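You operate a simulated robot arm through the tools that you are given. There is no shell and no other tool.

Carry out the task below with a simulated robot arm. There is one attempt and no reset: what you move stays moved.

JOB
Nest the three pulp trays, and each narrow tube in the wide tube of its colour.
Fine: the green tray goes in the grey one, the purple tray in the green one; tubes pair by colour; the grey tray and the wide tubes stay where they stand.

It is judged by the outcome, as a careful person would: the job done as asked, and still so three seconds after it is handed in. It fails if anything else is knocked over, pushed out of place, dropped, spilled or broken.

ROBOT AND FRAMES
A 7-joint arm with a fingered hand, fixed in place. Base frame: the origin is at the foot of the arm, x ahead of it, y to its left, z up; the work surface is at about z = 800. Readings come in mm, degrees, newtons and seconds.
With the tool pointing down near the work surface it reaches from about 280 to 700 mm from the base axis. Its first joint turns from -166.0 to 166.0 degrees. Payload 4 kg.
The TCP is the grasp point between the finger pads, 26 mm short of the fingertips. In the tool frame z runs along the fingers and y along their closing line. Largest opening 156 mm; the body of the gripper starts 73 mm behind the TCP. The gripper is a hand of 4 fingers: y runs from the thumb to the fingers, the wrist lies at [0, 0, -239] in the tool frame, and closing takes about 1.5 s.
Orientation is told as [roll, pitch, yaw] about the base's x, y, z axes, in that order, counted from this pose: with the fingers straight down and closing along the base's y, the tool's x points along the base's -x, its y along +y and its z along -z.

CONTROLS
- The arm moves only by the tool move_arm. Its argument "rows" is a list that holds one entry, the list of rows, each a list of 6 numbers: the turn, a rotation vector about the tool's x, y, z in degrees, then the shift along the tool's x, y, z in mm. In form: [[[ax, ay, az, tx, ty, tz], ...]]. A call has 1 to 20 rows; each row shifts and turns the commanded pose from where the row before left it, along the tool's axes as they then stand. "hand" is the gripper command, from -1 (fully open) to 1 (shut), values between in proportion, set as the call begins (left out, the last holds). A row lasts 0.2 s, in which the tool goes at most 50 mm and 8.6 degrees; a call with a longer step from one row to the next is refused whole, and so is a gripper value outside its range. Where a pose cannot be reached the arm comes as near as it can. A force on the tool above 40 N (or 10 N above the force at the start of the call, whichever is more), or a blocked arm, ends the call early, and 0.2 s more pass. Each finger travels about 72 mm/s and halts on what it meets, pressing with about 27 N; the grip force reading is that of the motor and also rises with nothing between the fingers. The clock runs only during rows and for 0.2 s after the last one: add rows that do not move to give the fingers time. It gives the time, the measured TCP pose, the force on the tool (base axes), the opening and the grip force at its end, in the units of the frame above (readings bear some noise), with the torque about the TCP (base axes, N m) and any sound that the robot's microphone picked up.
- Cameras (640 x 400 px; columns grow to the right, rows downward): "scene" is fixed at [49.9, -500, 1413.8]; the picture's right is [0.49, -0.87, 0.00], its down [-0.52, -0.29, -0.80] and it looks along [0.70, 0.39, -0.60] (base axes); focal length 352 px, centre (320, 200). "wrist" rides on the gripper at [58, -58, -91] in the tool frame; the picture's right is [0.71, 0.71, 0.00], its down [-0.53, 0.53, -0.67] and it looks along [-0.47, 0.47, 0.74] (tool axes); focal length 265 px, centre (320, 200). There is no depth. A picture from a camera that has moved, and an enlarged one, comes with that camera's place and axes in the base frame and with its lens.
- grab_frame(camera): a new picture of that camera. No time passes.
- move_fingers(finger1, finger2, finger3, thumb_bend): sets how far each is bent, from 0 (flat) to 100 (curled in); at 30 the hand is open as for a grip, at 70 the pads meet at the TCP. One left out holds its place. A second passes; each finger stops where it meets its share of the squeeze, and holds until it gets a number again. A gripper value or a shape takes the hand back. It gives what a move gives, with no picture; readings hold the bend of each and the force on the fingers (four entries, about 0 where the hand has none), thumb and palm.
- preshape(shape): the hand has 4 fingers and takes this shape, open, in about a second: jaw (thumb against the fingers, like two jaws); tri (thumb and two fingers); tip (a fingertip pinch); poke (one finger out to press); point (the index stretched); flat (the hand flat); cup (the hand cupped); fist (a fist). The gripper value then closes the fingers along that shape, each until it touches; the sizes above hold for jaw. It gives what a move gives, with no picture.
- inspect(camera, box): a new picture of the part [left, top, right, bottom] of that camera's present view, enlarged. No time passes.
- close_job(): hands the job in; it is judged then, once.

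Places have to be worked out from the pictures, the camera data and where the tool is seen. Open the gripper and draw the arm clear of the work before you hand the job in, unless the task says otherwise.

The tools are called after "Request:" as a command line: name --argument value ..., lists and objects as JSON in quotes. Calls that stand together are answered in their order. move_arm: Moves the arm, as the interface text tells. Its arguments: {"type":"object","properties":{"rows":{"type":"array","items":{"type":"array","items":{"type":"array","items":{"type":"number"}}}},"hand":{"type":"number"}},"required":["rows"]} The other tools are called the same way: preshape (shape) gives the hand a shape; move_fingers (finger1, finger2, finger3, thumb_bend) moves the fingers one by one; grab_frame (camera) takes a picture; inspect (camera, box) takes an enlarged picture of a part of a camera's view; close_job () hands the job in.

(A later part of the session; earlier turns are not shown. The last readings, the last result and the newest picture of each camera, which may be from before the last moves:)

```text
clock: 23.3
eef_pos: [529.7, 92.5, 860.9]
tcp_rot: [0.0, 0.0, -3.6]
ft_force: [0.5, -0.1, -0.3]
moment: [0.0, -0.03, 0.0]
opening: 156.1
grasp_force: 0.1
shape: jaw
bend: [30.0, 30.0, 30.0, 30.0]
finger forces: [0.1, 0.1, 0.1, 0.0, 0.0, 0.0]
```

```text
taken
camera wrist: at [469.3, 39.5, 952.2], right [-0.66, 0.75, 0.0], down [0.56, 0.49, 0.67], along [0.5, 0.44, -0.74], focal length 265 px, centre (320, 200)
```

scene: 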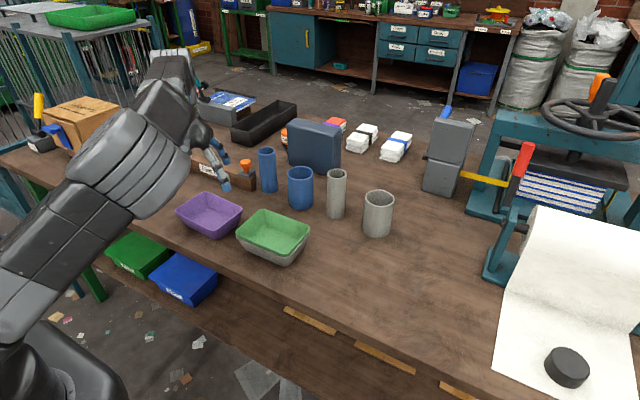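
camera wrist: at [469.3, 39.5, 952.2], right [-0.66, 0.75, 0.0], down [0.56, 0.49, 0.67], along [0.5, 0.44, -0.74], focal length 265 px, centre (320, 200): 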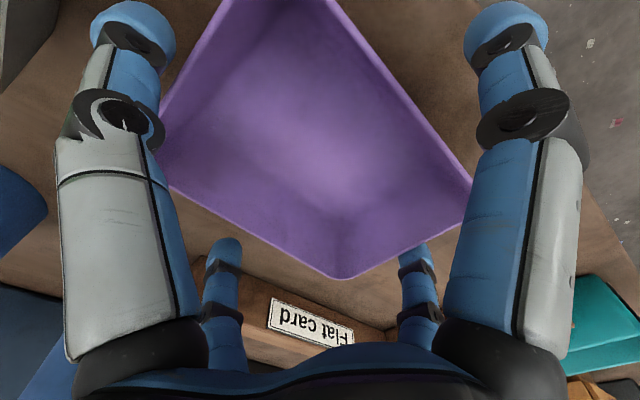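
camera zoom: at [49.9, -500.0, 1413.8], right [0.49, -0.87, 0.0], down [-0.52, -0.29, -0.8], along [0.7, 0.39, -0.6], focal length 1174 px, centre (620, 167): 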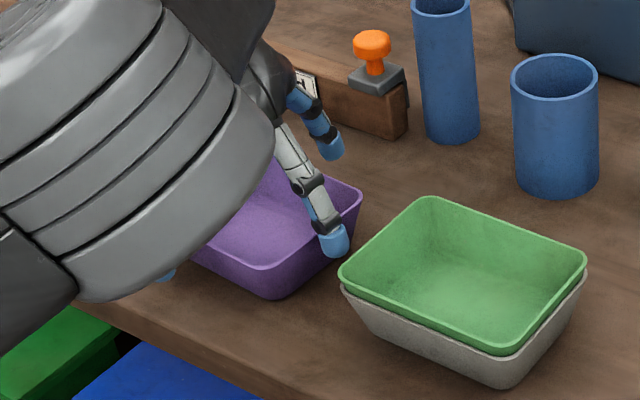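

The green tray is nested and square in the grey one. All fingers are outside the purple rim, so I close the hand and lift 20 mm.

Request:
move_arm --rows '[[[0, 0, 0, 0, 0, 0], [0, 0, 0, 0, 0, 0], [0, 0, 0, 0, 0, 0], [0, 0, 0, 0, 0, 0], [0, 0, 0, 0, 0, 0], [0, 0, 0, 0, 0, 0]]]' --hand -0.35

Request:
move_arm --rows '[[[0, 0, 0, 0, 0, -5], [0, 0, 0, 0, 0, -5], [0, 0, 0, 0, 0, -5], [0, 0, 0, 0, 0, -5], [0, 0, 0, 0, 0, 0]]]'

Request:
inspect --camera "scene" --box '[150, 150, 310, 270]'

Request:
grab_frame --camera "wrist"

```text
clock: 24.7
eef_pos: [531.5, 92.8, 860.5]
tcp_rot: [0.0, 0.0, -3.6]
ft_force: [0.1, 0.6, -0.1]
moment: [0.0, -0.01, 0.02]
opening: 128.7
grasp_force: 26.9
shape: jaw
bend: [31.0, 26.0, 31.0, 28.0]
finger forces: [23.9, 29.8, 23.9, 0.1, 30.3, 0.0]
```

```text
clock: 25.9
eef_pos: [532.6, 94.2, 880.8]
tcp_rot: [0.0, 0.0, -3.6]
ft_force: [-0.5, -0.1, -0.5]
moment: [0.03, -0.01, -0.02]
opening: 128.8
grasp_force: 27.5
shape: jaw
bend: [31.0, 26.0, 31.0, 28.0]
finger forces: [24.0, 29.8, 24.0, 0.1, 30.3, 0.1]
```

```text
3.33 times, centred on (230, 210) of scene
camera zoom: at [49.9, -500.0, 1413.8], right [0.49, -0.87, 0.0], down [-0.52, -0.29, -0.8], along [0.7, 0.39, -0.6], focal length 1174 px, centre (620, 167)
```

zoom: 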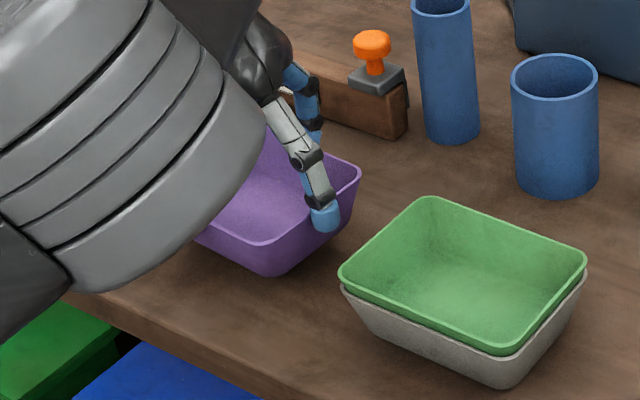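

```text
taken
camera wrist: at [471.5, 40.0, 972.7], right [-0.66, 0.75, 0.0], down [0.56, 0.49, 0.67], along [0.5, 0.44, -0.74], focal length 265 px, centre (320, 200)
```

wrist: 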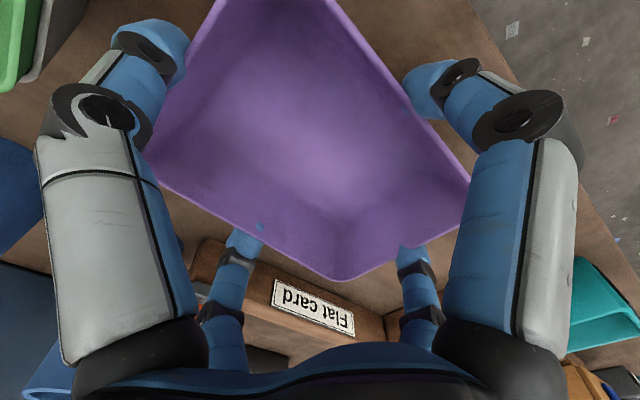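

The purple tray is held level. I raise it 70 mm and carry it to the spot where the green one was released, turning back to -1.8°.

Request:
move_arm --rows '[[[0, 0, 0, 0, 0, -25], [0, 0, 0, 0, 0, -25], [0, 0, 0, 0, 0, -20], [0, 0, 0, -2.63, -32.8, 0], [0, 0, 0, -2.63, -32.8, 0], [0, 0, 0, -2.63, -32.8, 0], [0, 0, 0, -2.63, -32.8, 0], [0, 0, 0, -2.63, -32.8, 0], [0, 0, 0, -2.63, -32.8, 0], [0, 0, -1.8, 0, 0, 0], [0, 0, 0, 0, 0, 0]]]'

Request:
inspect --camera "scene" --box '[215, 160, 335, 275]'

Request:
inspect --camera "wrist" --box '[300, 0, 460, 110]'

```text
clock: 28.3
eef_pos: [537.1, -102.8, 949.8]
tcp_rot: [0.1, 0.0, -1.8]
ft_force: [0.3, -0.1, -0.4]
moment: [0.04, -0.01, 0.03]
opening: 128.8
grasp_force: 27.4
shape: jaw
bend: [31.0, 26.0, 31.0, 28.0]
finger forces: [23.9, 30.0, 24.1, 0.0, 30.4, 0.1]
```

```text
3.48 times, centred on (275, 218) of scene
camera zoom: at [49.9, -500.0, 1413.8], right [0.49, -0.87, 0.0], down [-0.52, -0.29, -0.8], along [0.7, 0.39, -0.6], focal length 1225 px, centre (476, 139)
```

zoom: 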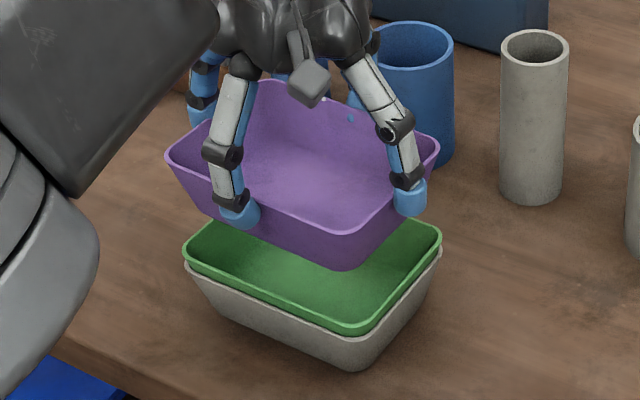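

```text
3.64 times, centred on (380, 55) of wrist
camera zoom: at [477.6, -158.9, 1041.1], right [-0.69, 0.73, 0.0], down [0.54, 0.51, 0.67], along [0.49, 0.46, -0.74], focal length 965 px, centre (102, 727)
```

zoom: 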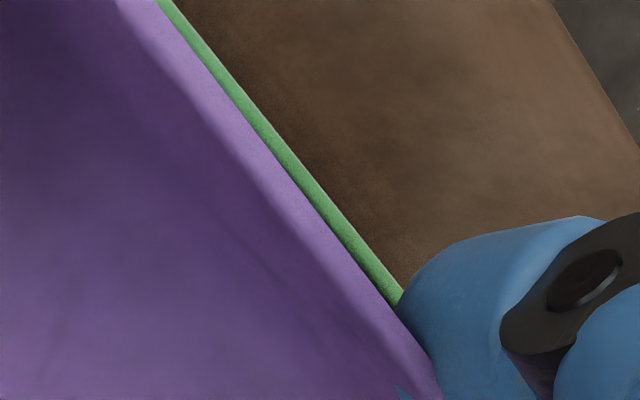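

The x alignment agrees within about 1 mm and y needs about +1.2 mm. I correct that and lower to just above the expected nesting height.

Request:
move_arm --rows '[[[0, 0, 0, -0.4, 1.2, 0], [0, 0, 0, 0, 0, 15], [0, 0, 0, 0, 0, 15], [0, 0, 0, 0, 0, 15], [0, 0, 0, 0, 0, 10], [0, 0, 0, 0, 0, 3], [0, 0, 0, 0, 0, 0]]]'

Request:
inspect --camera "scene" --box '[225, 190, 315, 265]'

Request:
inspect --camera "wrist" --box '[300, 0, 460, 110]'

```text
clock: 29.9
eef_pos: [535.6, -101.5, 892.1]
tcp_rot: [-0.1, 0.0, -1.8]
ft_force: [-0.2, -0.1, 0.2]
moment: [-0.03, -0.01, -0.02]
opening: 128.9
grasp_force: 26.6
shape: jaw
bend: [32.0, 26.0, 31.0, 28.0]
finger forces: [24.0, 29.9, 24.1, 0.0, 30.5, 0.0]
```

```text
5.33 times, centred on (270, 228) of scene
camera zoom: at [49.9, -500.0, 1413.8], right [0.49, -0.87, 0.0], down [-0.52, -0.29, -0.8], along [0.7, 0.39, -0.6], focal length 1878 px, centre (587, 53)
```

zoom: 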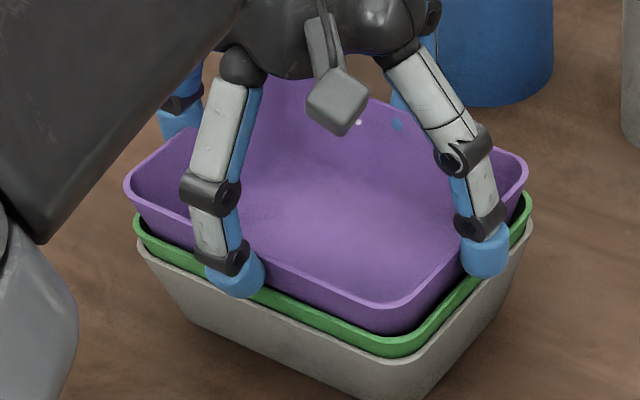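

```text
3.64 times, centred on (380, 55) of wrist
camera zoom: at [476.0, -157.5, 983.7], right [-0.69, 0.73, 0.0], down [0.54, 0.51, 0.67], along [0.49, 0.46, -0.74], focal length 965 px, centre (102, 727)
```

zoom: 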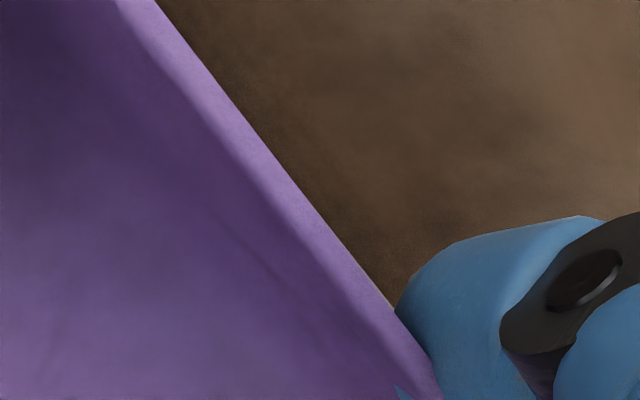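

The trays are concentric within about 1 mm. I lower in 2 mm steps until first contact.

Request:
move_arm --rows '[[[0, 0, 0, -0.5, 0, 2], [0, 0, 0, 0, 0, 2], [0, 0, 0, 0, 0, 0]]]'

Request:
move_arm --rows '[[[0, 0, 0, 0, 0, 2], [0, 0, 0, 0, 0, 0]]]'

Request:
move_arm --rows '[[[0, 0, 0, 0, 0, 2], [0, 0, 0, 0, 0, 0]]]'

Request:
inspect --camera "scene" --box '[225, 190, 315, 265]'

```text
clock: 30.7
eef_pos: [535.4, -102.8, 888.5]
tcp_rot: [0.0, 0.0, -1.7]
ft_force: [0.1, -0.1, 0.4]
moment: [0.0, 0.0, 0.0]
opening: 128.9
grasp_force: 26.9
shape: jaw
bend: [32.0, 26.0, 31.0, 28.0]
finger forces: [23.9, 29.9, 24.1, 0.0, 30.5, 0.1]
```

```text
clock: 31.3
eef_pos: [535.1, -101.5, 886.6]
tcp_rot: [0.0, 0.0, -1.7]
ft_force: [0.2, -0.2, 0.3]
moment: [-0.03, 0.01, 0.02]
opening: 128.7
grasp_force: 27.2
shape: jaw
bend: [32.0, 26.0, 31.0, 27.0]
finger forces: [24.0, 30.1, 24.2, 0.0, 30.3, 0.0]
```

```text
clock: 31.9
eef_pos: [536.1, -102.0, 885.1]
tcp_rot: [-0.1, 0.0, -1.8]
ft_force: [-0.2, -0.3, 1.9]
moment: [-0.04, -0.01, 0.05]
opening: 128.9
grasp_force: 26.8
shape: jaw
bend: [31.0, 26.0, 31.0, 27.0]
finger forces: [24.5, 30.1, 25.1, 0.0, 30.4, 0.0]
```

```text
5.33 times, centred on (270, 228) of scene
camera zoom: at [49.9, -500.0, 1413.8], right [0.49, -0.87, 0.0], down [-0.52, -0.29, -0.8], along [0.7, 0.39, -0.6], focal length 1878 px, centre (587, 53)
```

zoom: 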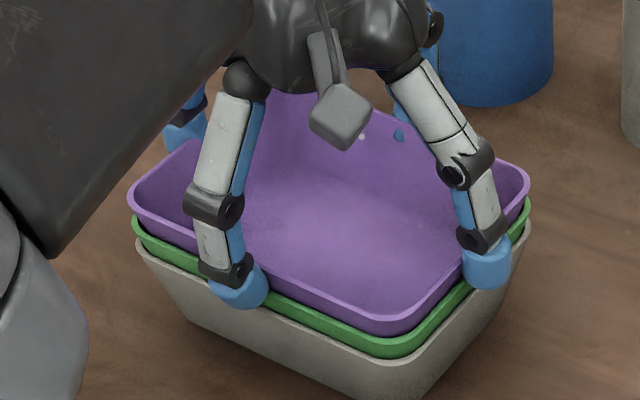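

Contact is about 2 N at the expected nesting height. I release here and rise straight up.

Request:
move_arm --rows '[[[0, 0, 0, 0, 0, 0], [0, 0, 0, 0, 0, 0], [0, 0, 0, 0, 0, 0], [0, 0, 0, 0, 0, 0], [0, 0, 0, 0, 0, 0]]]' --hand -1

Request:
inspect --camera "scene" --box '[225, 190, 315, 265]'

Request:
grab_frame --camera "wrist"

```text
clock: 33.1
eef_pos: [535.4, -103.5, 885.9]
tcp_rot: [0.0, 0.0, -1.8]
ft_force: [0.3, 0.6, -0.1]
moment: [0.0, 0.02, 0.01]
opening: 155.9
grasp_force: 0.1
shape: jaw
bend: [30.0, 30.0, 30.0, 30.0]
finger forces: [0.0, 0.0, 0.0, 0.0, 0.1, 0.0]
```

```text
5.33 times, centred on (270, 228) of scene
camera zoom: at [49.9, -500.0, 1413.8], right [0.49, -0.87, 0.0], down [-0.52, -0.29, -0.8], along [0.7, 0.39, -0.6], focal length 1878 px, centre (587, 53)
```

zoom: 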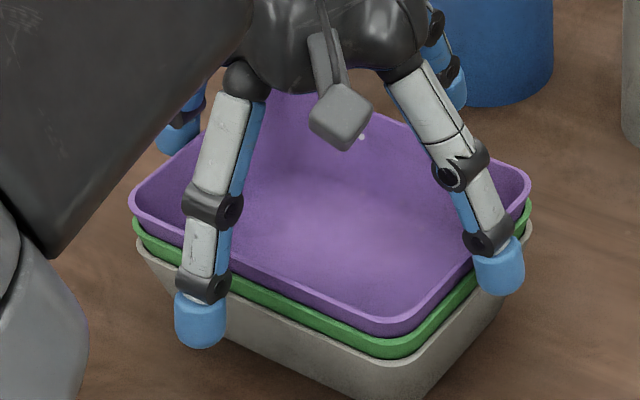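

```text
taken
camera wrist: at [476.1, -158.1, 976.8], right [-0.68, 0.73, 0.0], down [0.54, 0.51, 0.67], along [0.49, 0.46, -0.74], focal length 265 px, centre (320, 200)
```

wrist: 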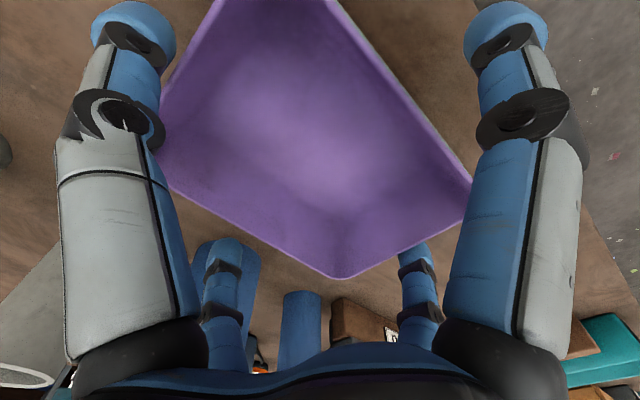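

All three trays are nested. I raise the hand well clear, then move toward the narrow blue tube at height to look at it and test the reach.

Request:
move_arm --rows '[[[0, 0, 0, 0, 0, -15], [0, 0, 0, 0, 0, -40], [0, 0, 0, 0, 0, -45], [0, 0, 0, 0, 0, -45], [0, 0, -1.8, 0, 0, -35], [0, 0, 0, -20, 27, 0], [0, 0, 0, -20, 27, 0], [0, 0, 0, -20, 27, 0], [0, 0, 0, -20, 27, 0], [0, 0, 0, -20, 27, 0], [0, 0, 0, -20, 27, 0], [0, 0, 0, 0, 0, 0]]]' --hand -1

Request:
grab_frame --camera "wrist"

Request:
grab_frame --camera "scene"

```text
clock: 35.7
eef_pos: [636.5, 52.7, 1057.2]
tcp_rot: [0.0, -0.1, 0.0]
ft_force: [0.0, -0.2, 0.2]
moment: [0.02, -0.02, -0.01]
opening: 155.9
grasp_force: 0.0
shape: jaw
bend: [30.0, 30.0, 30.0, 30.0]
finger forces: [0.0, 0.0, 0.0, 0.1, 0.1, 0.0]
out of reach, approached as far as the arm can: row 11
```

```text
taken
camera wrist: at [578.1, -4.8, 1148.4], right [-0.71, 0.71, 0.0], down [0.53, 0.53, 0.67], along [0.47, 0.47, -0.74], focal length 265 px, centre (320, 200)
```

wrist: 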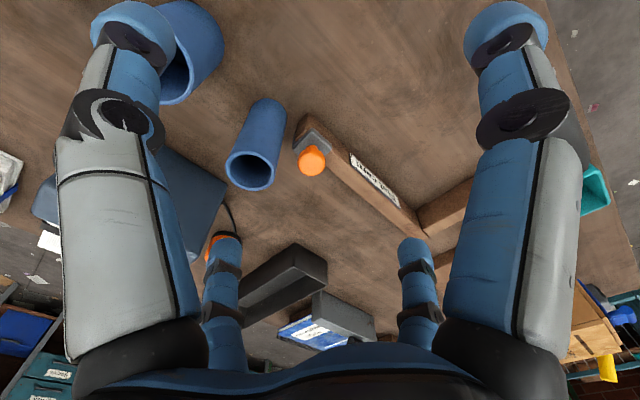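

```text
taken
```

scene: 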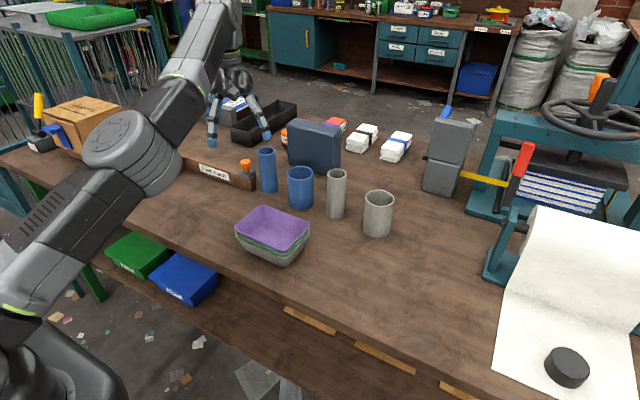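

Pointing straight down, the arm runs out of reach at radius ≈640 at this height. For the tubes I'll need the hand tilted with the fingers leaning outward. I zoom in to fix the narrow blue tube's position from here.

Request:
inspect --camera "wrist" --box '[150, 0, 350, 200]'

Request:
move_fingers --finger2 50 --thumb_bend 50

Request:
grab_frame --camera "wrist"

Request:
inspect --camera "scene" --box '[180, 50, 340, 200]'

```text
2.00 times, centred on (250, 100) of wrist
camera zoom: at [578.1, -4.8, 1148.4], right [-0.71, 0.71, 0.0], down [0.53, 0.53, 0.67], along [0.47, 0.47, -0.74], focal length 531 px, centre (460, 400)
```

zoom: 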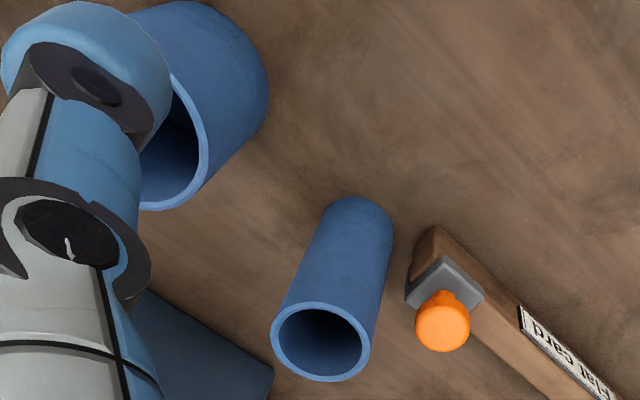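

```text
clock: 36.7
eef_pos: [636.1, 53.3, 1057.4]
tcp_rot: [0.0, 0.0, 0.0]
ft_force: [-0.6, 1.1, 0.1]
moment: [0.0, -0.01, 0.0]
opening: 83.1
grasp_force: 0.1
shape: fingers
bend: [30.0, 50.0, 30.0, 50.0]
finger forces: [0.1, 0.0, 0.1, 0.1, 0.1, 0.1]
```

```text
taken
camera wrist: at [578.0, -5.0, 1148.6], right [-0.71, 0.71, 0.0], down [0.53, 0.53, 0.67], along [0.47, 0.47, -0.74], focal length 265 px, centre (320, 200)
```

wrist: 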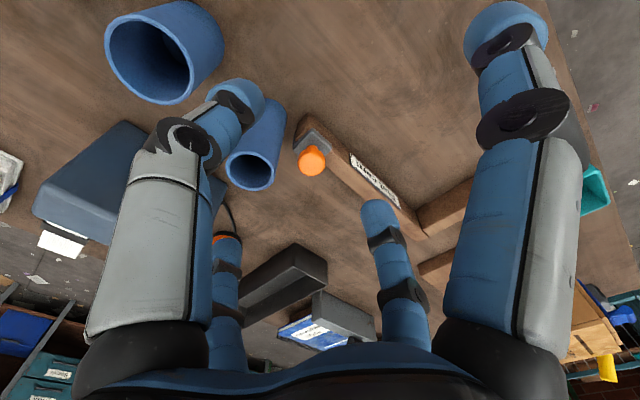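

```text
2.67 times, centred on (260, 125) of scene
camera zoom: at [49.9, -500.0, 1413.8], right [0.49, -0.87, 0.0], down [-0.52, -0.29, -0.8], along [0.7, 0.39, -0.6], focal length 939 px, centre (480, 400)
```

zoom: 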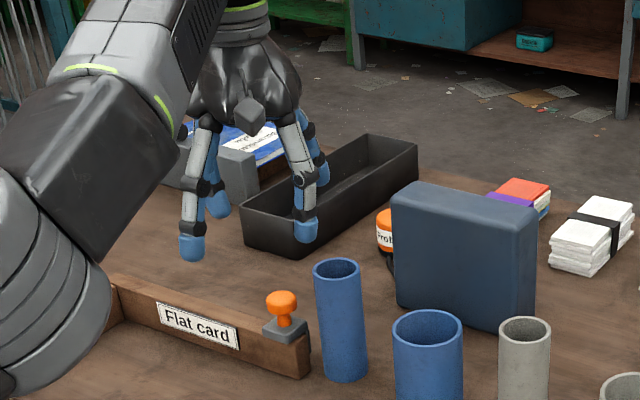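

The wrist view puts the narrow blue tube at (739,56.5) and the wide blue one at (726.5,-63). The thumb and opposite finger are now 83 mm apart, which passes the neighbours. I tilt the hand 30° so the fingers lean outward, and check that the fingers hold their set bend.

Request:
move_arm --rows '[[[0, -7.5, 0, 0, 0, 0], [0, -7.5, 0, 0, 0, 0], [0, -7.5, 0, 0, 0, 0], [0, -7.5, 0, 0, 0, 0], [0, 0, 0, 0, 0, 0]]]'

Request:
grab_frame --camera "wrist"

Request:
grab_frame --camera "scene"

```text
clock: 37.9
eef_pos: [635.6, 52.9, 1056.1]
tcp_rot: [0.0, -30.2, 0.1]
ft_force: [0.3, -0.3, 0.5]
moment: [0.04, -0.01, -0.02]
opening: 82.9
grasp_force: 0.0
shape: fingers
bend: [30.0, 50.0, 30.0, 50.0]
finger forces: [0.0, 0.1, 0.0, 0.0, 0.0, 0.1]
```

```text
taken
camera wrist: at [541.1, -5.1, 1107.1], right [-0.61, 0.71, -0.35], down [0.12, 0.53, 0.84], along [0.78, 0.47, -0.41], focal length 265 px, centre (320, 200)
```

wrist: 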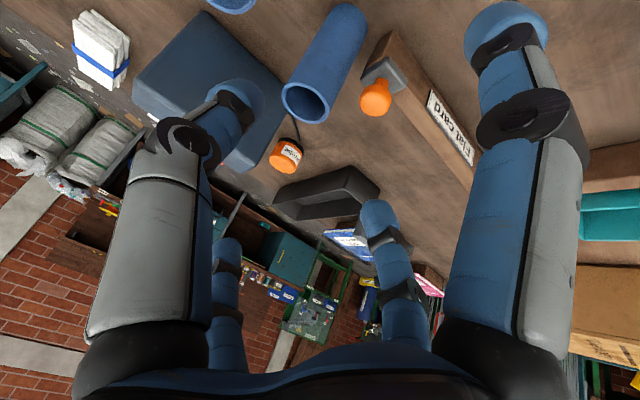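

```text
taken
```

scene: 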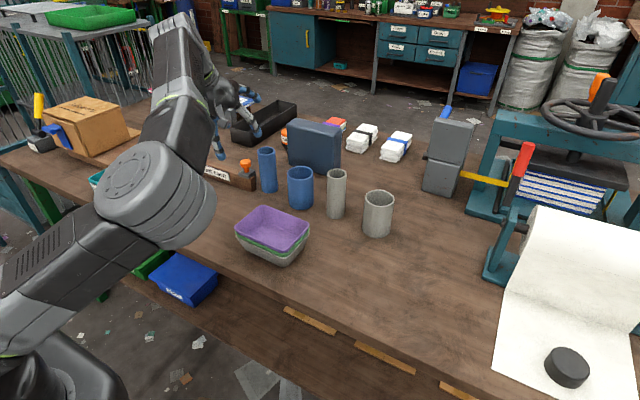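

The fingers hold their shape and the tilt is reached with the TCP in place. I move to above the narrow blue tube at TCP z≈1000.

Request:
move_arm --rows '[[[0, 0, 0, -15.4, 0.9, 25], [0, 0, 0, -15.4, 0.9, 25], [0, 0, 0, -15.4, 0.9, 25], [0, 0, 0, -15.3, 0.9, 25.2], [0, 0, 0, 0, 0, 0]]]'

Request:
grab_frame --camera "wrist"

Request:
inspect --camera "scene" --box '[180, 60, 380, 220]'

```text
clock: 39.1
eef_pos: [738.5, 58.2, 1001.5]
tcp_rot: [0.0, -30.1, 0.1]
ft_force: [-0.4, 0.3, -0.1]
moment: [-0.03, -0.02, -0.01]
opening: 83.1
grasp_force: 0.0
shape: fingers
bend: [30.0, 50.0, 30.0, 50.0]
finger forces: [0.0, 0.0, 0.0, 0.1, 0.0, 0.0]
```

```text
taken
camera wrist: at [643.5, 0.7, 1050.6], right [-0.61, 0.71, -0.35], down [0.12, 0.53, 0.84], along [0.78, 0.47, -0.41], focal length 265 px, centre (320, 200)
```

wrist: 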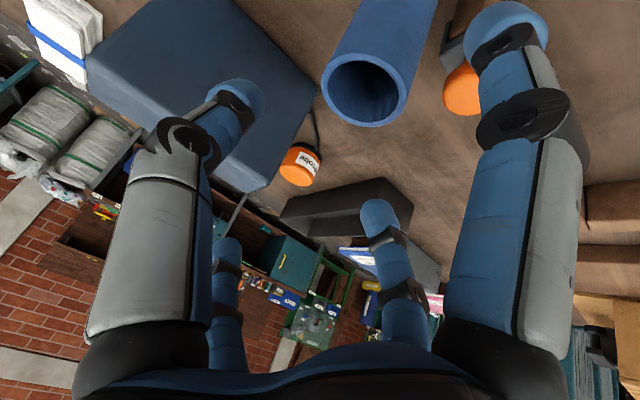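

```text
2.50 times, centred on (280, 140) of scene
camera zoom: at [49.9, -500.0, 1413.8], right [0.49, -0.87, 0.0], down [-0.52, -0.29, -0.8], along [0.7, 0.39, -0.6], focal length 880 px, centre (420, 350)
```

zoom: 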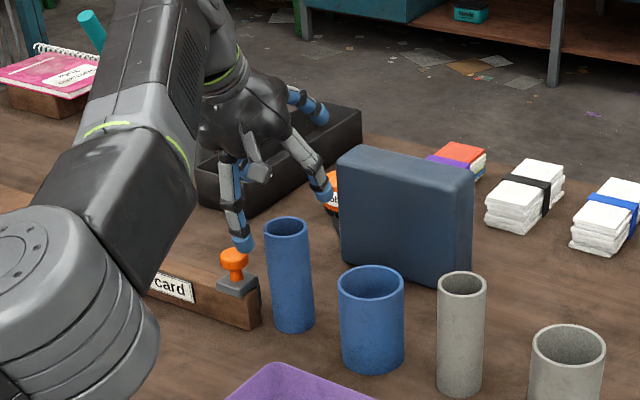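

Reach is fine. The tube axis is about 2 mm toward -x and -y of the TCP, and the thumb, finger and side fingers all clear the knob and the wide tube. I descend vertically to TCP z≈925, near the top of the tube.

Request:
move_arm --rows '[[[0, 0, 0, 9.8, -0.5, 16.3], [0, 0, 0, 9.8, -0.5, 16.3], [0, 0, 0, 9.8, -0.4, 16.3], [0, 0, 0, 9.8, -0.4, 16.3], [0, 0, 0, 0, 0, 0]]]'

Request:
grab_frame --camera "wrist"

Request:
inspect --camera "scene" --box '[190, 90, 350, 220]'

```text
clock: 40.3
eef_pos: [737.3, 55.4, 925.3]
tcp_rot: [0.1, -30.0, 0.0]
ft_force: [0.2, 0.8, 0.5]
moment: [-0.03, 0.0, -0.02]
opening: 82.8
grasp_force: 0.0
shape: fingers
bend: [30.0, 50.0, 30.0, 50.0]
finger forces: [0.1, 0.0, 0.1, 0.1, 0.1, 0.0]
```

```text
taken
camera wrist: at [642.4, -1.9, 975.4], right [-0.61, 0.71, -0.35], down [0.12, 0.53, 0.84], along [0.78, 0.47, -0.41], focal length 265 px, centre (320, 200)
```

wrist: 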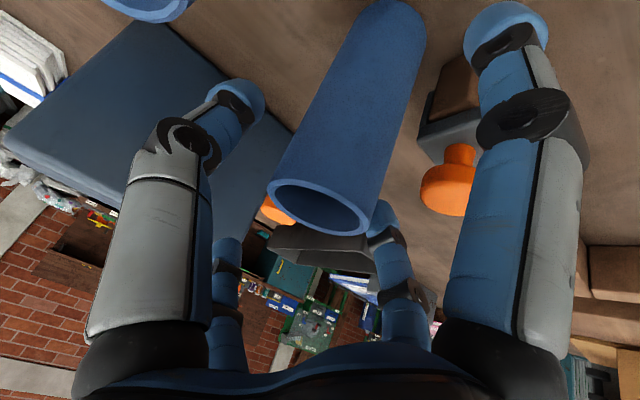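

```text
3.08 times, centred on (270, 155) of scene
camera zoom: at [49.9, -500.0, 1413.8], right [0.49, -0.87, 0.0], down [-0.52, -0.29, -0.8], along [0.7, 0.39, -0.6], focal length 1083 px, centre (474, 338)
```

zoom: 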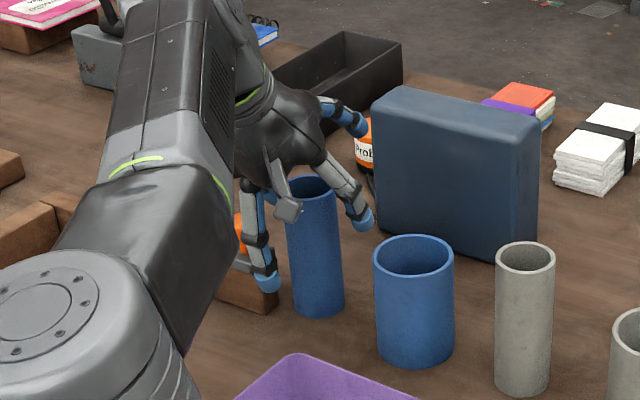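

The tube stands between the thumb and the opposite finger with its rim just above the pads. I close those two fingers on it.

Request:
move_fingers --finger2 66 --thumb_bend 66

Request:
grab_frame --camera "wrist"

Request:
inspect --camera "scene" --box '[190, 90, 350, 220]'

```text
clock: 41.3
eef_pos: [737.7, 56.7, 925.3]
tcp_rot: [0.1, -30.0, 0.0]
ft_force: [0.2, 0.7, 0.0]
moment: [0.0, -0.01, 0.01]
opening: 74.2
grasp_force: 6.1
shape: fingers
bend: [30.0, 59.0, 30.0, 62.0]
finger forces: [0.1, 6.3, 0.0, 0.1, 6.3, 0.0]
```

```text
taken
camera wrist: at [642.4, -1.9, 975.7], right [-0.61, 0.71, -0.35], down [0.12, 0.53, 0.84], along [0.78, 0.47, -0.41], focal length 265 px, centre (320, 200)
```

wrist: 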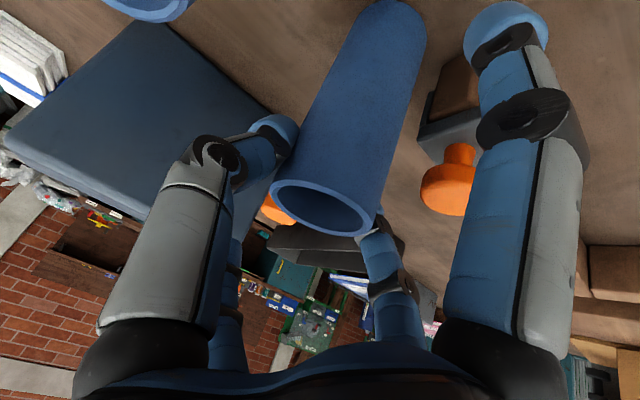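

```text
3.08 times, centred on (270, 155) of scene
camera zoom: at [49.9, -500.0, 1413.8], right [0.49, -0.87, 0.0], down [-0.52, -0.29, -0.8], along [0.7, 0.39, -0.6], focal length 1083 px, centre (474, 338)
```

zoom: 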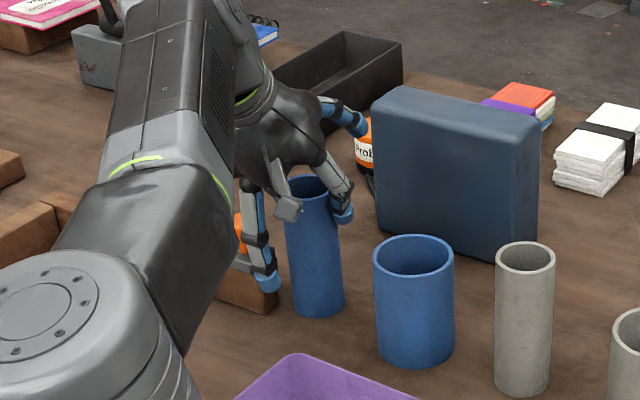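

Both fingers touch the tube at about 6 N each. I lift 15 mm straight up to test the hold.

Request:
move_arm --rows '[[[0, 0, 0, -1.5, 0, -2.6], [0, 0, 0, -2, 0, -3.46], [0, 0, 0, -2, 0, -3.46], [0, 0, 0, -2, 0, -3.46], [0, 0, 0, 0, 0, 0]]]'

Request:
inspect --camera "scene" --box '[190, 90, 350, 220]'

Request:
grab_frame --camera "wrist"

```text
clock: 42.5
eef_pos: [737.0, 54.5, 941.6]
tcp_rot: [0.0, -30.0, 0.0]
ft_force: [0.0, 0.1, -0.7]
moment: [0.01, 0.01, 0.01]
opening: 74.3
grasp_force: 6.7
shape: fingers
bend: [30.0, 59.0, 30.0, 62.0]
finger forces: [0.0, 6.3, 0.1, 0.1, 6.3, 0.1]
```

```text
3.08 times, centred on (270, 155) of scene
camera zoom: at [49.9, -500.0, 1413.8], right [0.49, -0.87, 0.0], down [-0.52, -0.29, -0.8], along [0.7, 0.39, -0.6], focal length 1083 px, centre (474, 338)
```

zoom: 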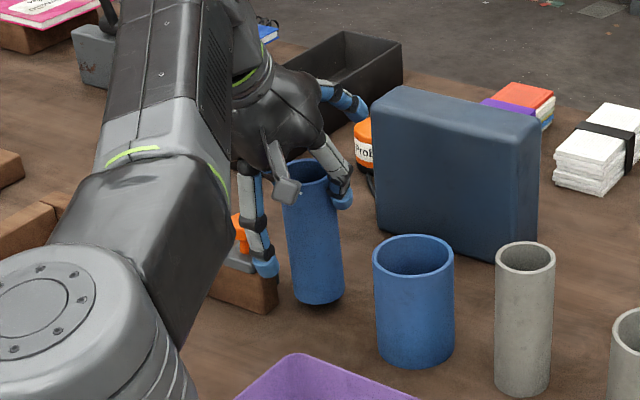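

```text
taken
camera wrist: at [642.3, -2.5, 991.8], right [-0.61, 0.71, -0.35], down [0.12, 0.53, 0.84], along [0.78, 0.47, -0.41], focal length 265 px, centre (320, 200)
```

wrist: 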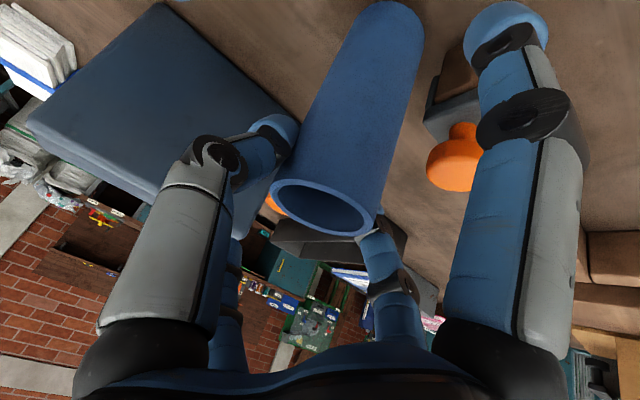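

The tube is lifted and hangs straight. I raise it until its foot clears the wide tube's rim, then carry it across above the wide blue tube at (726.5,-63).

Request:
move_arm --rows '[[[0, 0, 0, -4, 0, -7], [0, 0, 0, -6.5, 0, -11.26], [0, 0, 0, -6.5, 0, -11.26], [0, 0, 0, -6.5, 0, -11.26], [0, 0, 0, -6.5, 0, -11.26], [0, 0, 0, -6.5, 0, -11.26], [0, 0, 0, -6.5, 0, -11.26], [0, 0, 0, -5, 0, -8.66], [0, 0, 0, 0, 0, 0]]]'

Request:
inspect --camera "scene" --box '[190, 60, 350, 220]'

Request:
grab_frame --camera "wrist"

```text
clock: 44.5
eef_pos: [736.6, 52.2, 1037.2]
tcp_rot: [0.0, -30.0, 0.0]
ft_force: [-0.1, 0.0, -0.7]
moment: [0.03, 0.01, 0.01]
opening: 74.6
grasp_force: 6.3
shape: fingers
bend: [30.0, 59.0, 30.0, 62.0]
finger forces: [0.0, 6.4, 0.1, 0.0, 6.3, 0.0]
```

```text
2.50 times, centred on (270, 140) of scene
camera zoom: at [49.9, -500.0, 1413.8], right [0.49, -0.87, 0.0], down [-0.52, -0.29, -0.8], along [0.7, 0.39, -0.6], focal length 880 px, centre (445, 350)
```

zoom: 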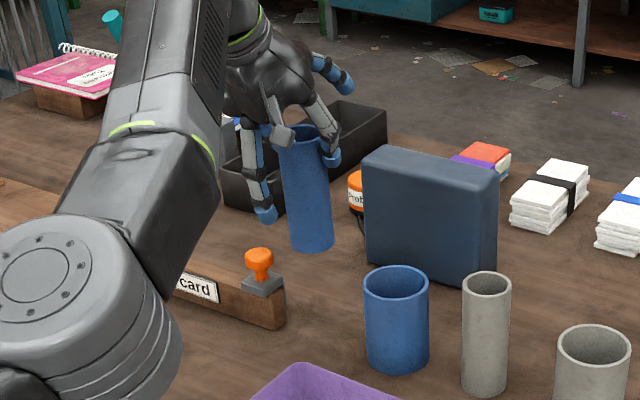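

```text
taken
camera wrist: at [640.6, -4.5, 1087.4], right [-0.61, 0.71, -0.35], down [0.12, 0.53, 0.84], along [0.78, 0.47, -0.41], focal length 265 px, centre (320, 200)
```

wrist: 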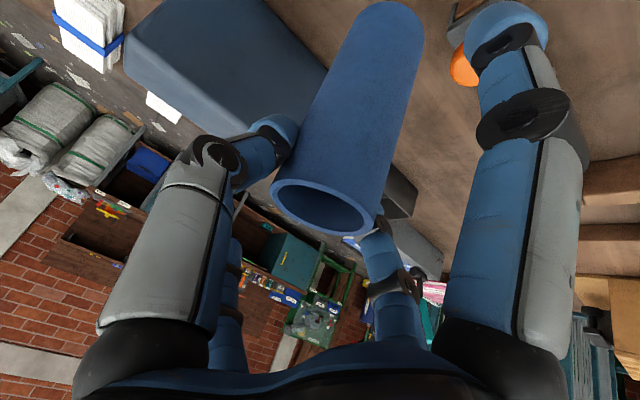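

The tube's foot is at about z=912, clear of the 900 mm rim. I carry it across over the wide blue tube.

Request:
move_arm --rows '[[[0, 0, 0, 0.88, -12, -1.47], [0, 0, 0, 0.88, -19, -1.47], [0, 0, 0, 0.88, -19, -1.47], [0, 0, 0, 0.88, -19, -1.47], [0, 0, 0, 0.88, -19, -1.47], [0, 0, 0, 0.88, -18, -1.47], [0, 0, 0, 0, -11.5, 0], [0, 0, 0, 0, 0, 0]]]'

Request:
inspect --camera "scene" --box '[230, 80, 350, 220]'

Request:
grab_frame --camera "wrist"

```text
clock: 46.3
eef_pos: [729.0, -63.6, 1042.2]
tcp_rot: [0.1, -30.0, -0.1]
ft_force: [-0.1, 0.1, 0.2]
moment: [-0.01, -0.01, 0.01]
opening: 74.7
grasp_force: 6.3
shape: fingers
bend: [30.0, 59.0, 30.0, 62.0]
finger forces: [0.0, 6.3, 0.1, 0.0, 6.3, 0.0]
```

```text
2.86 times, centred on (290, 150) of scene
camera zoom: at [49.9, -500.0, 1413.8], right [0.49, -0.87, 0.0], down [-0.52, -0.29, -0.8], along [0.7, 0.39, -0.6], focal length 1006 px, centre (406, 343)
```

zoom: 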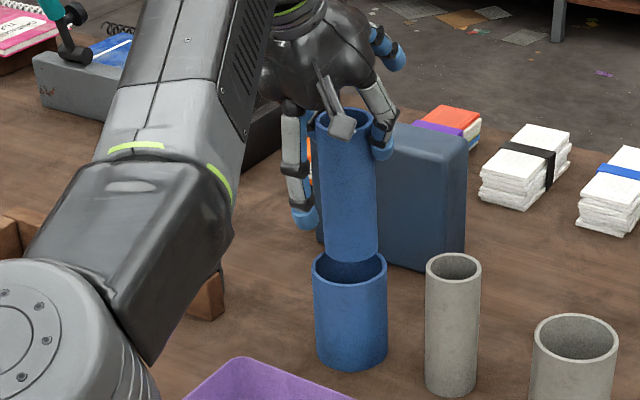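

```text
taken
camera wrist: at [633.0, -121.8, 1093.4], right [-0.61, 0.71, -0.35], down [0.12, 0.53, 0.84], along [0.78, 0.47, -0.41], focal length 265 px, centre (320, 200)
```

wrist: 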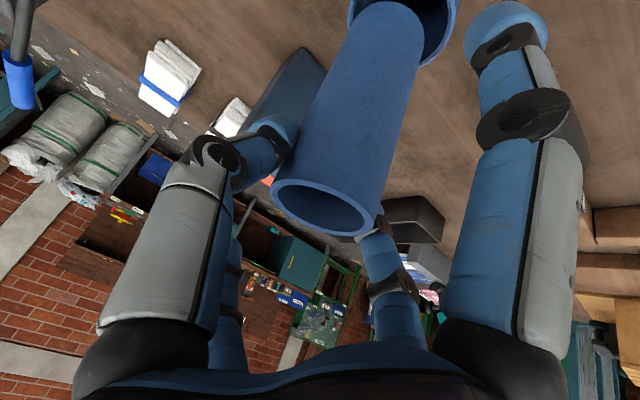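

The narrow tube is over the wide one. I zoom in to check how its foot lines up with the wide tube's mouth.

Request:
inspect --camera "scene" --box '[265, 105, 345, 215]'

Request:
inspect --camera "wrist" --box '[260, 0, 480, 140]'

```text
3.64 times, centred on (305, 160) of scene
camera zoom: at [49.9, -500.0, 1413.8], right [0.49, -0.87, 0.0], down [-0.52, -0.29, -0.8], along [0.7, 0.39, -0.6], focal length 1280 px, centre (374, 346)
```

zoom: 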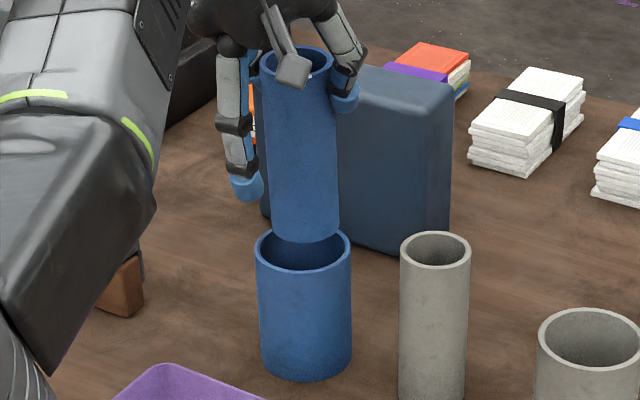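

```text
2.86 times, centred on (370, 70) of wrist
camera zoom: at [633.0, -121.8, 1093.4], right [-0.61, 0.71, -0.35], down [0.12, 0.53, 0.84], along [0.78, 0.47, -0.41], focal length 758 px, centre (177, 571)
```

zoom: 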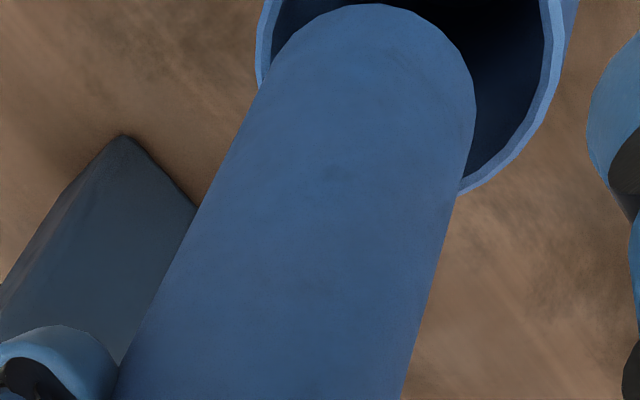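

Both views put the narrow tube's foot about 5 mm too far in +x and near zero in y. I shift it and lower it to just above the mouth for another check.

Request:
move_arm --rows '[[[0, 0, 0, 4.3, 0, -2.5], [0, 0, 0, 2, 0, 3.46], [0, 0, 0, 2, 0, 3.46], [0, 0, 0, 0, 0, 0]]]'

Request:
inspect --camera "scene" --box '[275, 135, 335, 215]'

Request:
inspect --camera "wrist" --box '[260, 0, 480, 140]'

```text
clock: 47.3
eef_pos: [724.3, -63.9, 1034.4]
tcp_rot: [-0.1, -29.9, 0.0]
ft_force: [-0.3, -0.9, -0.3]
moment: [0.01, -0.01, -0.01]
opening: 74.3
grasp_force: 6.6
shape: fingers
bend: [30.0, 59.0, 30.0, 62.0]
finger forces: [0.0, 6.3, 0.0, 0.0, 6.4, 0.0]
```

```text
5.00 times, centred on (305, 175) of scene
camera zoom: at [49.9, -500.0, 1413.8], right [0.49, -0.87, 0.0], down [-0.52, -0.29, -0.8], along [0.7, 0.39, -0.6], focal length 1760 px, centre (395, 325)
```

zoom: 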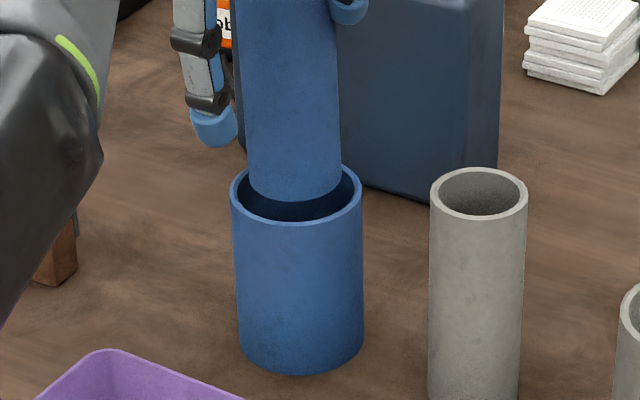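

```text
2.86 times, centred on (370, 70) of wrist
camera zoom: at [629.0, -120.8, 1084.5], right [-0.61, 0.71, -0.35], down [0.12, 0.53, 0.84], along [0.78, 0.47, -0.41], focal length 758 px, centre (177, 571)
```

zoom: 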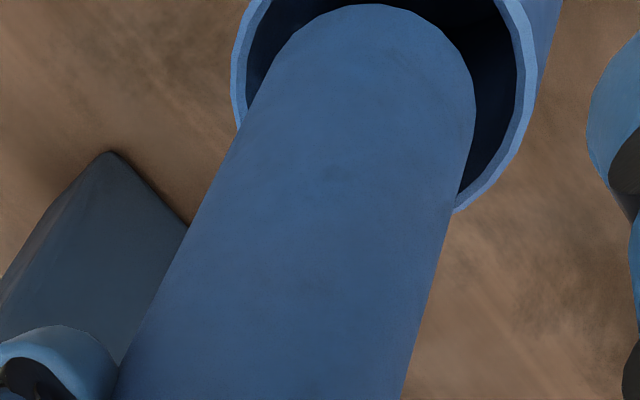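

The foot is now almost centred, about 3 mm to the robot side. I nudge it +2.5 in x and +1.5 in y, then start lowering in small steps.

Request:
move_arm --rows '[[[0, 0, 0, -2.2, 1.5, 1.25], [0, 0, 0, 1.5, 0, 2.6], [0, 0, 0, 1.5, 0, 2.6], [0, 0, 0, 1.5, 0, 2.6], [0, 0, 0, 1.5, 0, 2.6], [0, 0, 0, 0, 0, 0]]]'

Request:
inspect --camera "scene" --box '[275, 135, 335, 215]'

Request:
inspect --camera "wrist" --box '[260, 0, 480, 140]'

```text
clock: 48.7
eef_pos: [725.3, -60.9, 1022.3]
tcp_rot: [0.0, -30.0, 0.1]
ft_force: [-0.5, 0.7, -0.7]
moment: [-0.01, 0.0, 0.01]
opening: 74.5
grasp_force: 6.4
shape: fingers
bend: [30.0, 59.0, 30.0, 62.0]
finger forces: [0.1, 6.3, 0.0, 0.1, 6.3, 0.0]
```

```text
5.00 times, centred on (305, 175) of scene
camera zoom: at [49.9, -500.0, 1413.8], right [0.49, -0.87, 0.0], down [-0.52, -0.29, -0.8], along [0.7, 0.39, -0.6], focal length 1760 px, centre (395, 325)
```

zoom: 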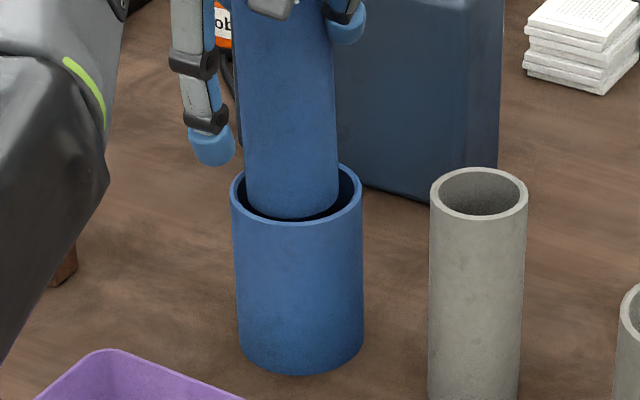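

```text
2.86 times, centred on (370, 70) of wrist
camera zoom: at [629.3, -118.5, 1072.7], right [-0.61, 0.71, -0.35], down [0.12, 0.53, 0.84], along [0.78, 0.47, -0.41], focal length 758 px, centre (177, 571)
```

zoom: 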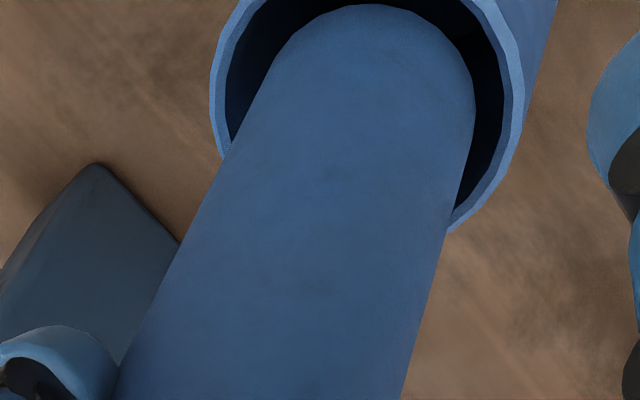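

The foot is just inside the mouth with no contact. Both views say to shift slightly by +1 in x and -1.7 in y, so I do that and keep lowering.

Request:
move_arm --rows '[[[0, 0, 0, -0.87, -1.7, 0.5], [0, 0, 0, 1.5, 0, 2.6], [0, 0, 0, 1.5, 0, 2.6], [0, 0, 0, 1.5, 0, 2.6], [0, 0, 0, 1.5, 0, 2.6], [0, 0, 0, 0, 0, 0]]]'

Request:
inspect --camera "scene" --box '[275, 135, 335, 215]'

Request:
inspect --camera "wrist" --box '[260, 0, 480, 140]'

```text
clock: 50.1
eef_pos: [725.3, -63.4, 1010.2]
tcp_rot: [0.1, -30.0, -0.1]
ft_force: [-0.1, -0.8, 0.1]
moment: [0.03, 0.02, -0.02]
opening: 74.6
grasp_force: 6.0
shape: fingers
bend: [30.0, 59.0, 30.0, 62.0]
finger forces: [0.0, 6.5, 0.0, 0.0, 6.2, 0.1]
```

```text
5.00 times, centred on (305, 175) of scene
camera zoom: at [49.9, -500.0, 1413.8], right [0.49, -0.87, 0.0], down [-0.52, -0.29, -0.8], along [0.7, 0.39, -0.6], focal length 1760 px, centre (395, 325)
```

zoom: 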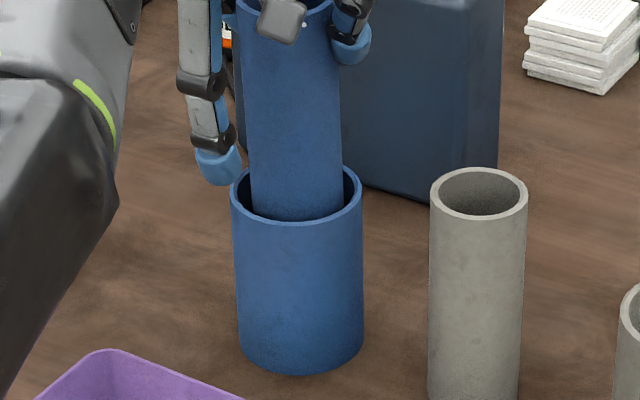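

```text
2.86 times, centred on (370, 70) of wrist
camera zoom: at [630.8, -120.7, 1061.4], right [-0.61, 0.71, -0.35], down [0.12, 0.53, 0.84], along [0.78, 0.47, -0.41], focal length 758 px, centre (177, 571)
```

zoom: 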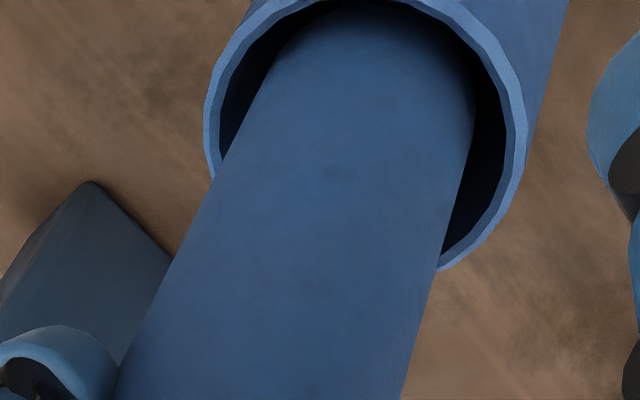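

The tube is centred and sliding in freely. I continue down 24 mm and check the force.

Request:
move_arm --rows '[[[0, 0, 0, 2, 0.5, 3.46], [0, 0, 0, 2, 0, 3.46], [0, 0, 0, 2, 0, 3.46], [0, 0, 0, 2, 0, 3.46], [0, 0, 0, 2, 0, 3.46], [0, 0, 0, 2, 0, 3.46], [0, 0, 0, 0, 0, 0]]]'

Request:
inspect --camera "scene" --box '[275, 135, 335, 215]'

Request:
inspect --camera "wrist" --box '[220, 0, 480, 160]'

```text
clock: 51.7
eef_pos: [726.3, -65.4, 985.7]
tcp_rot: [0.1, -30.0, 0.0]
ft_force: [0.5, -0.8, -0.2]
moment: [0.0, -0.02, -0.02]
opening: 74.8
grasp_force: 6.4
shape: fingers
bend: [30.0, 59.0, 30.0, 62.0]
finger forces: [0.0, 6.5, 0.0, 0.0, 6.3, 0.0]
```

```text
5.00 times, centred on (305, 175) of scene
camera zoom: at [49.9, -500.0, 1413.8], right [0.49, -0.87, 0.0], down [-0.52, -0.29, -0.8], along [0.7, 0.39, -0.6], focal length 1760 px, centre (395, 325)
```

zoom: 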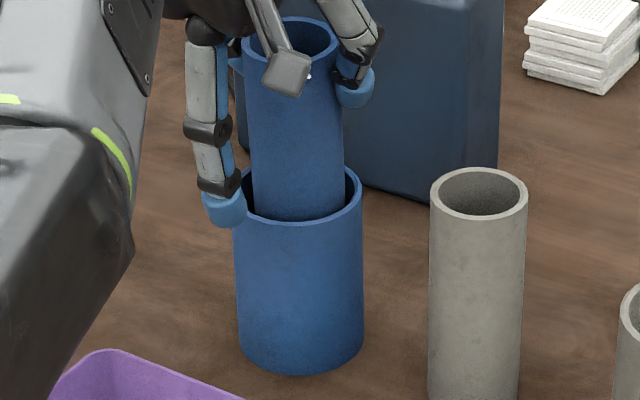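

```text
2.46 times, centred on (350, 80) of wrist
camera zoom: at [632.0, -121.6, 1035.8], right [-0.61, 0.71, -0.35], down [0.12, 0.53, 0.84], along [0.78, 0.47, -0.41], focal length 653 px, centre (246, 495)
```

zoom: 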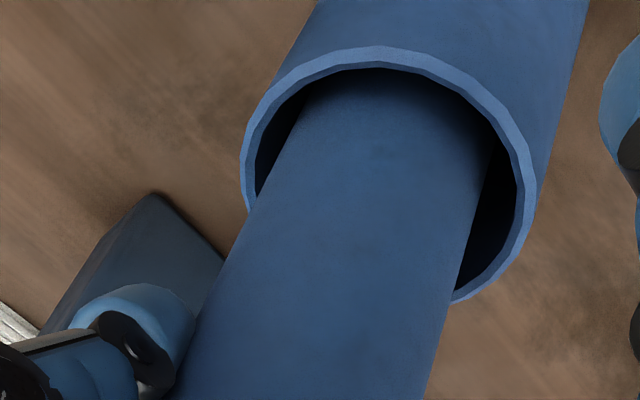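

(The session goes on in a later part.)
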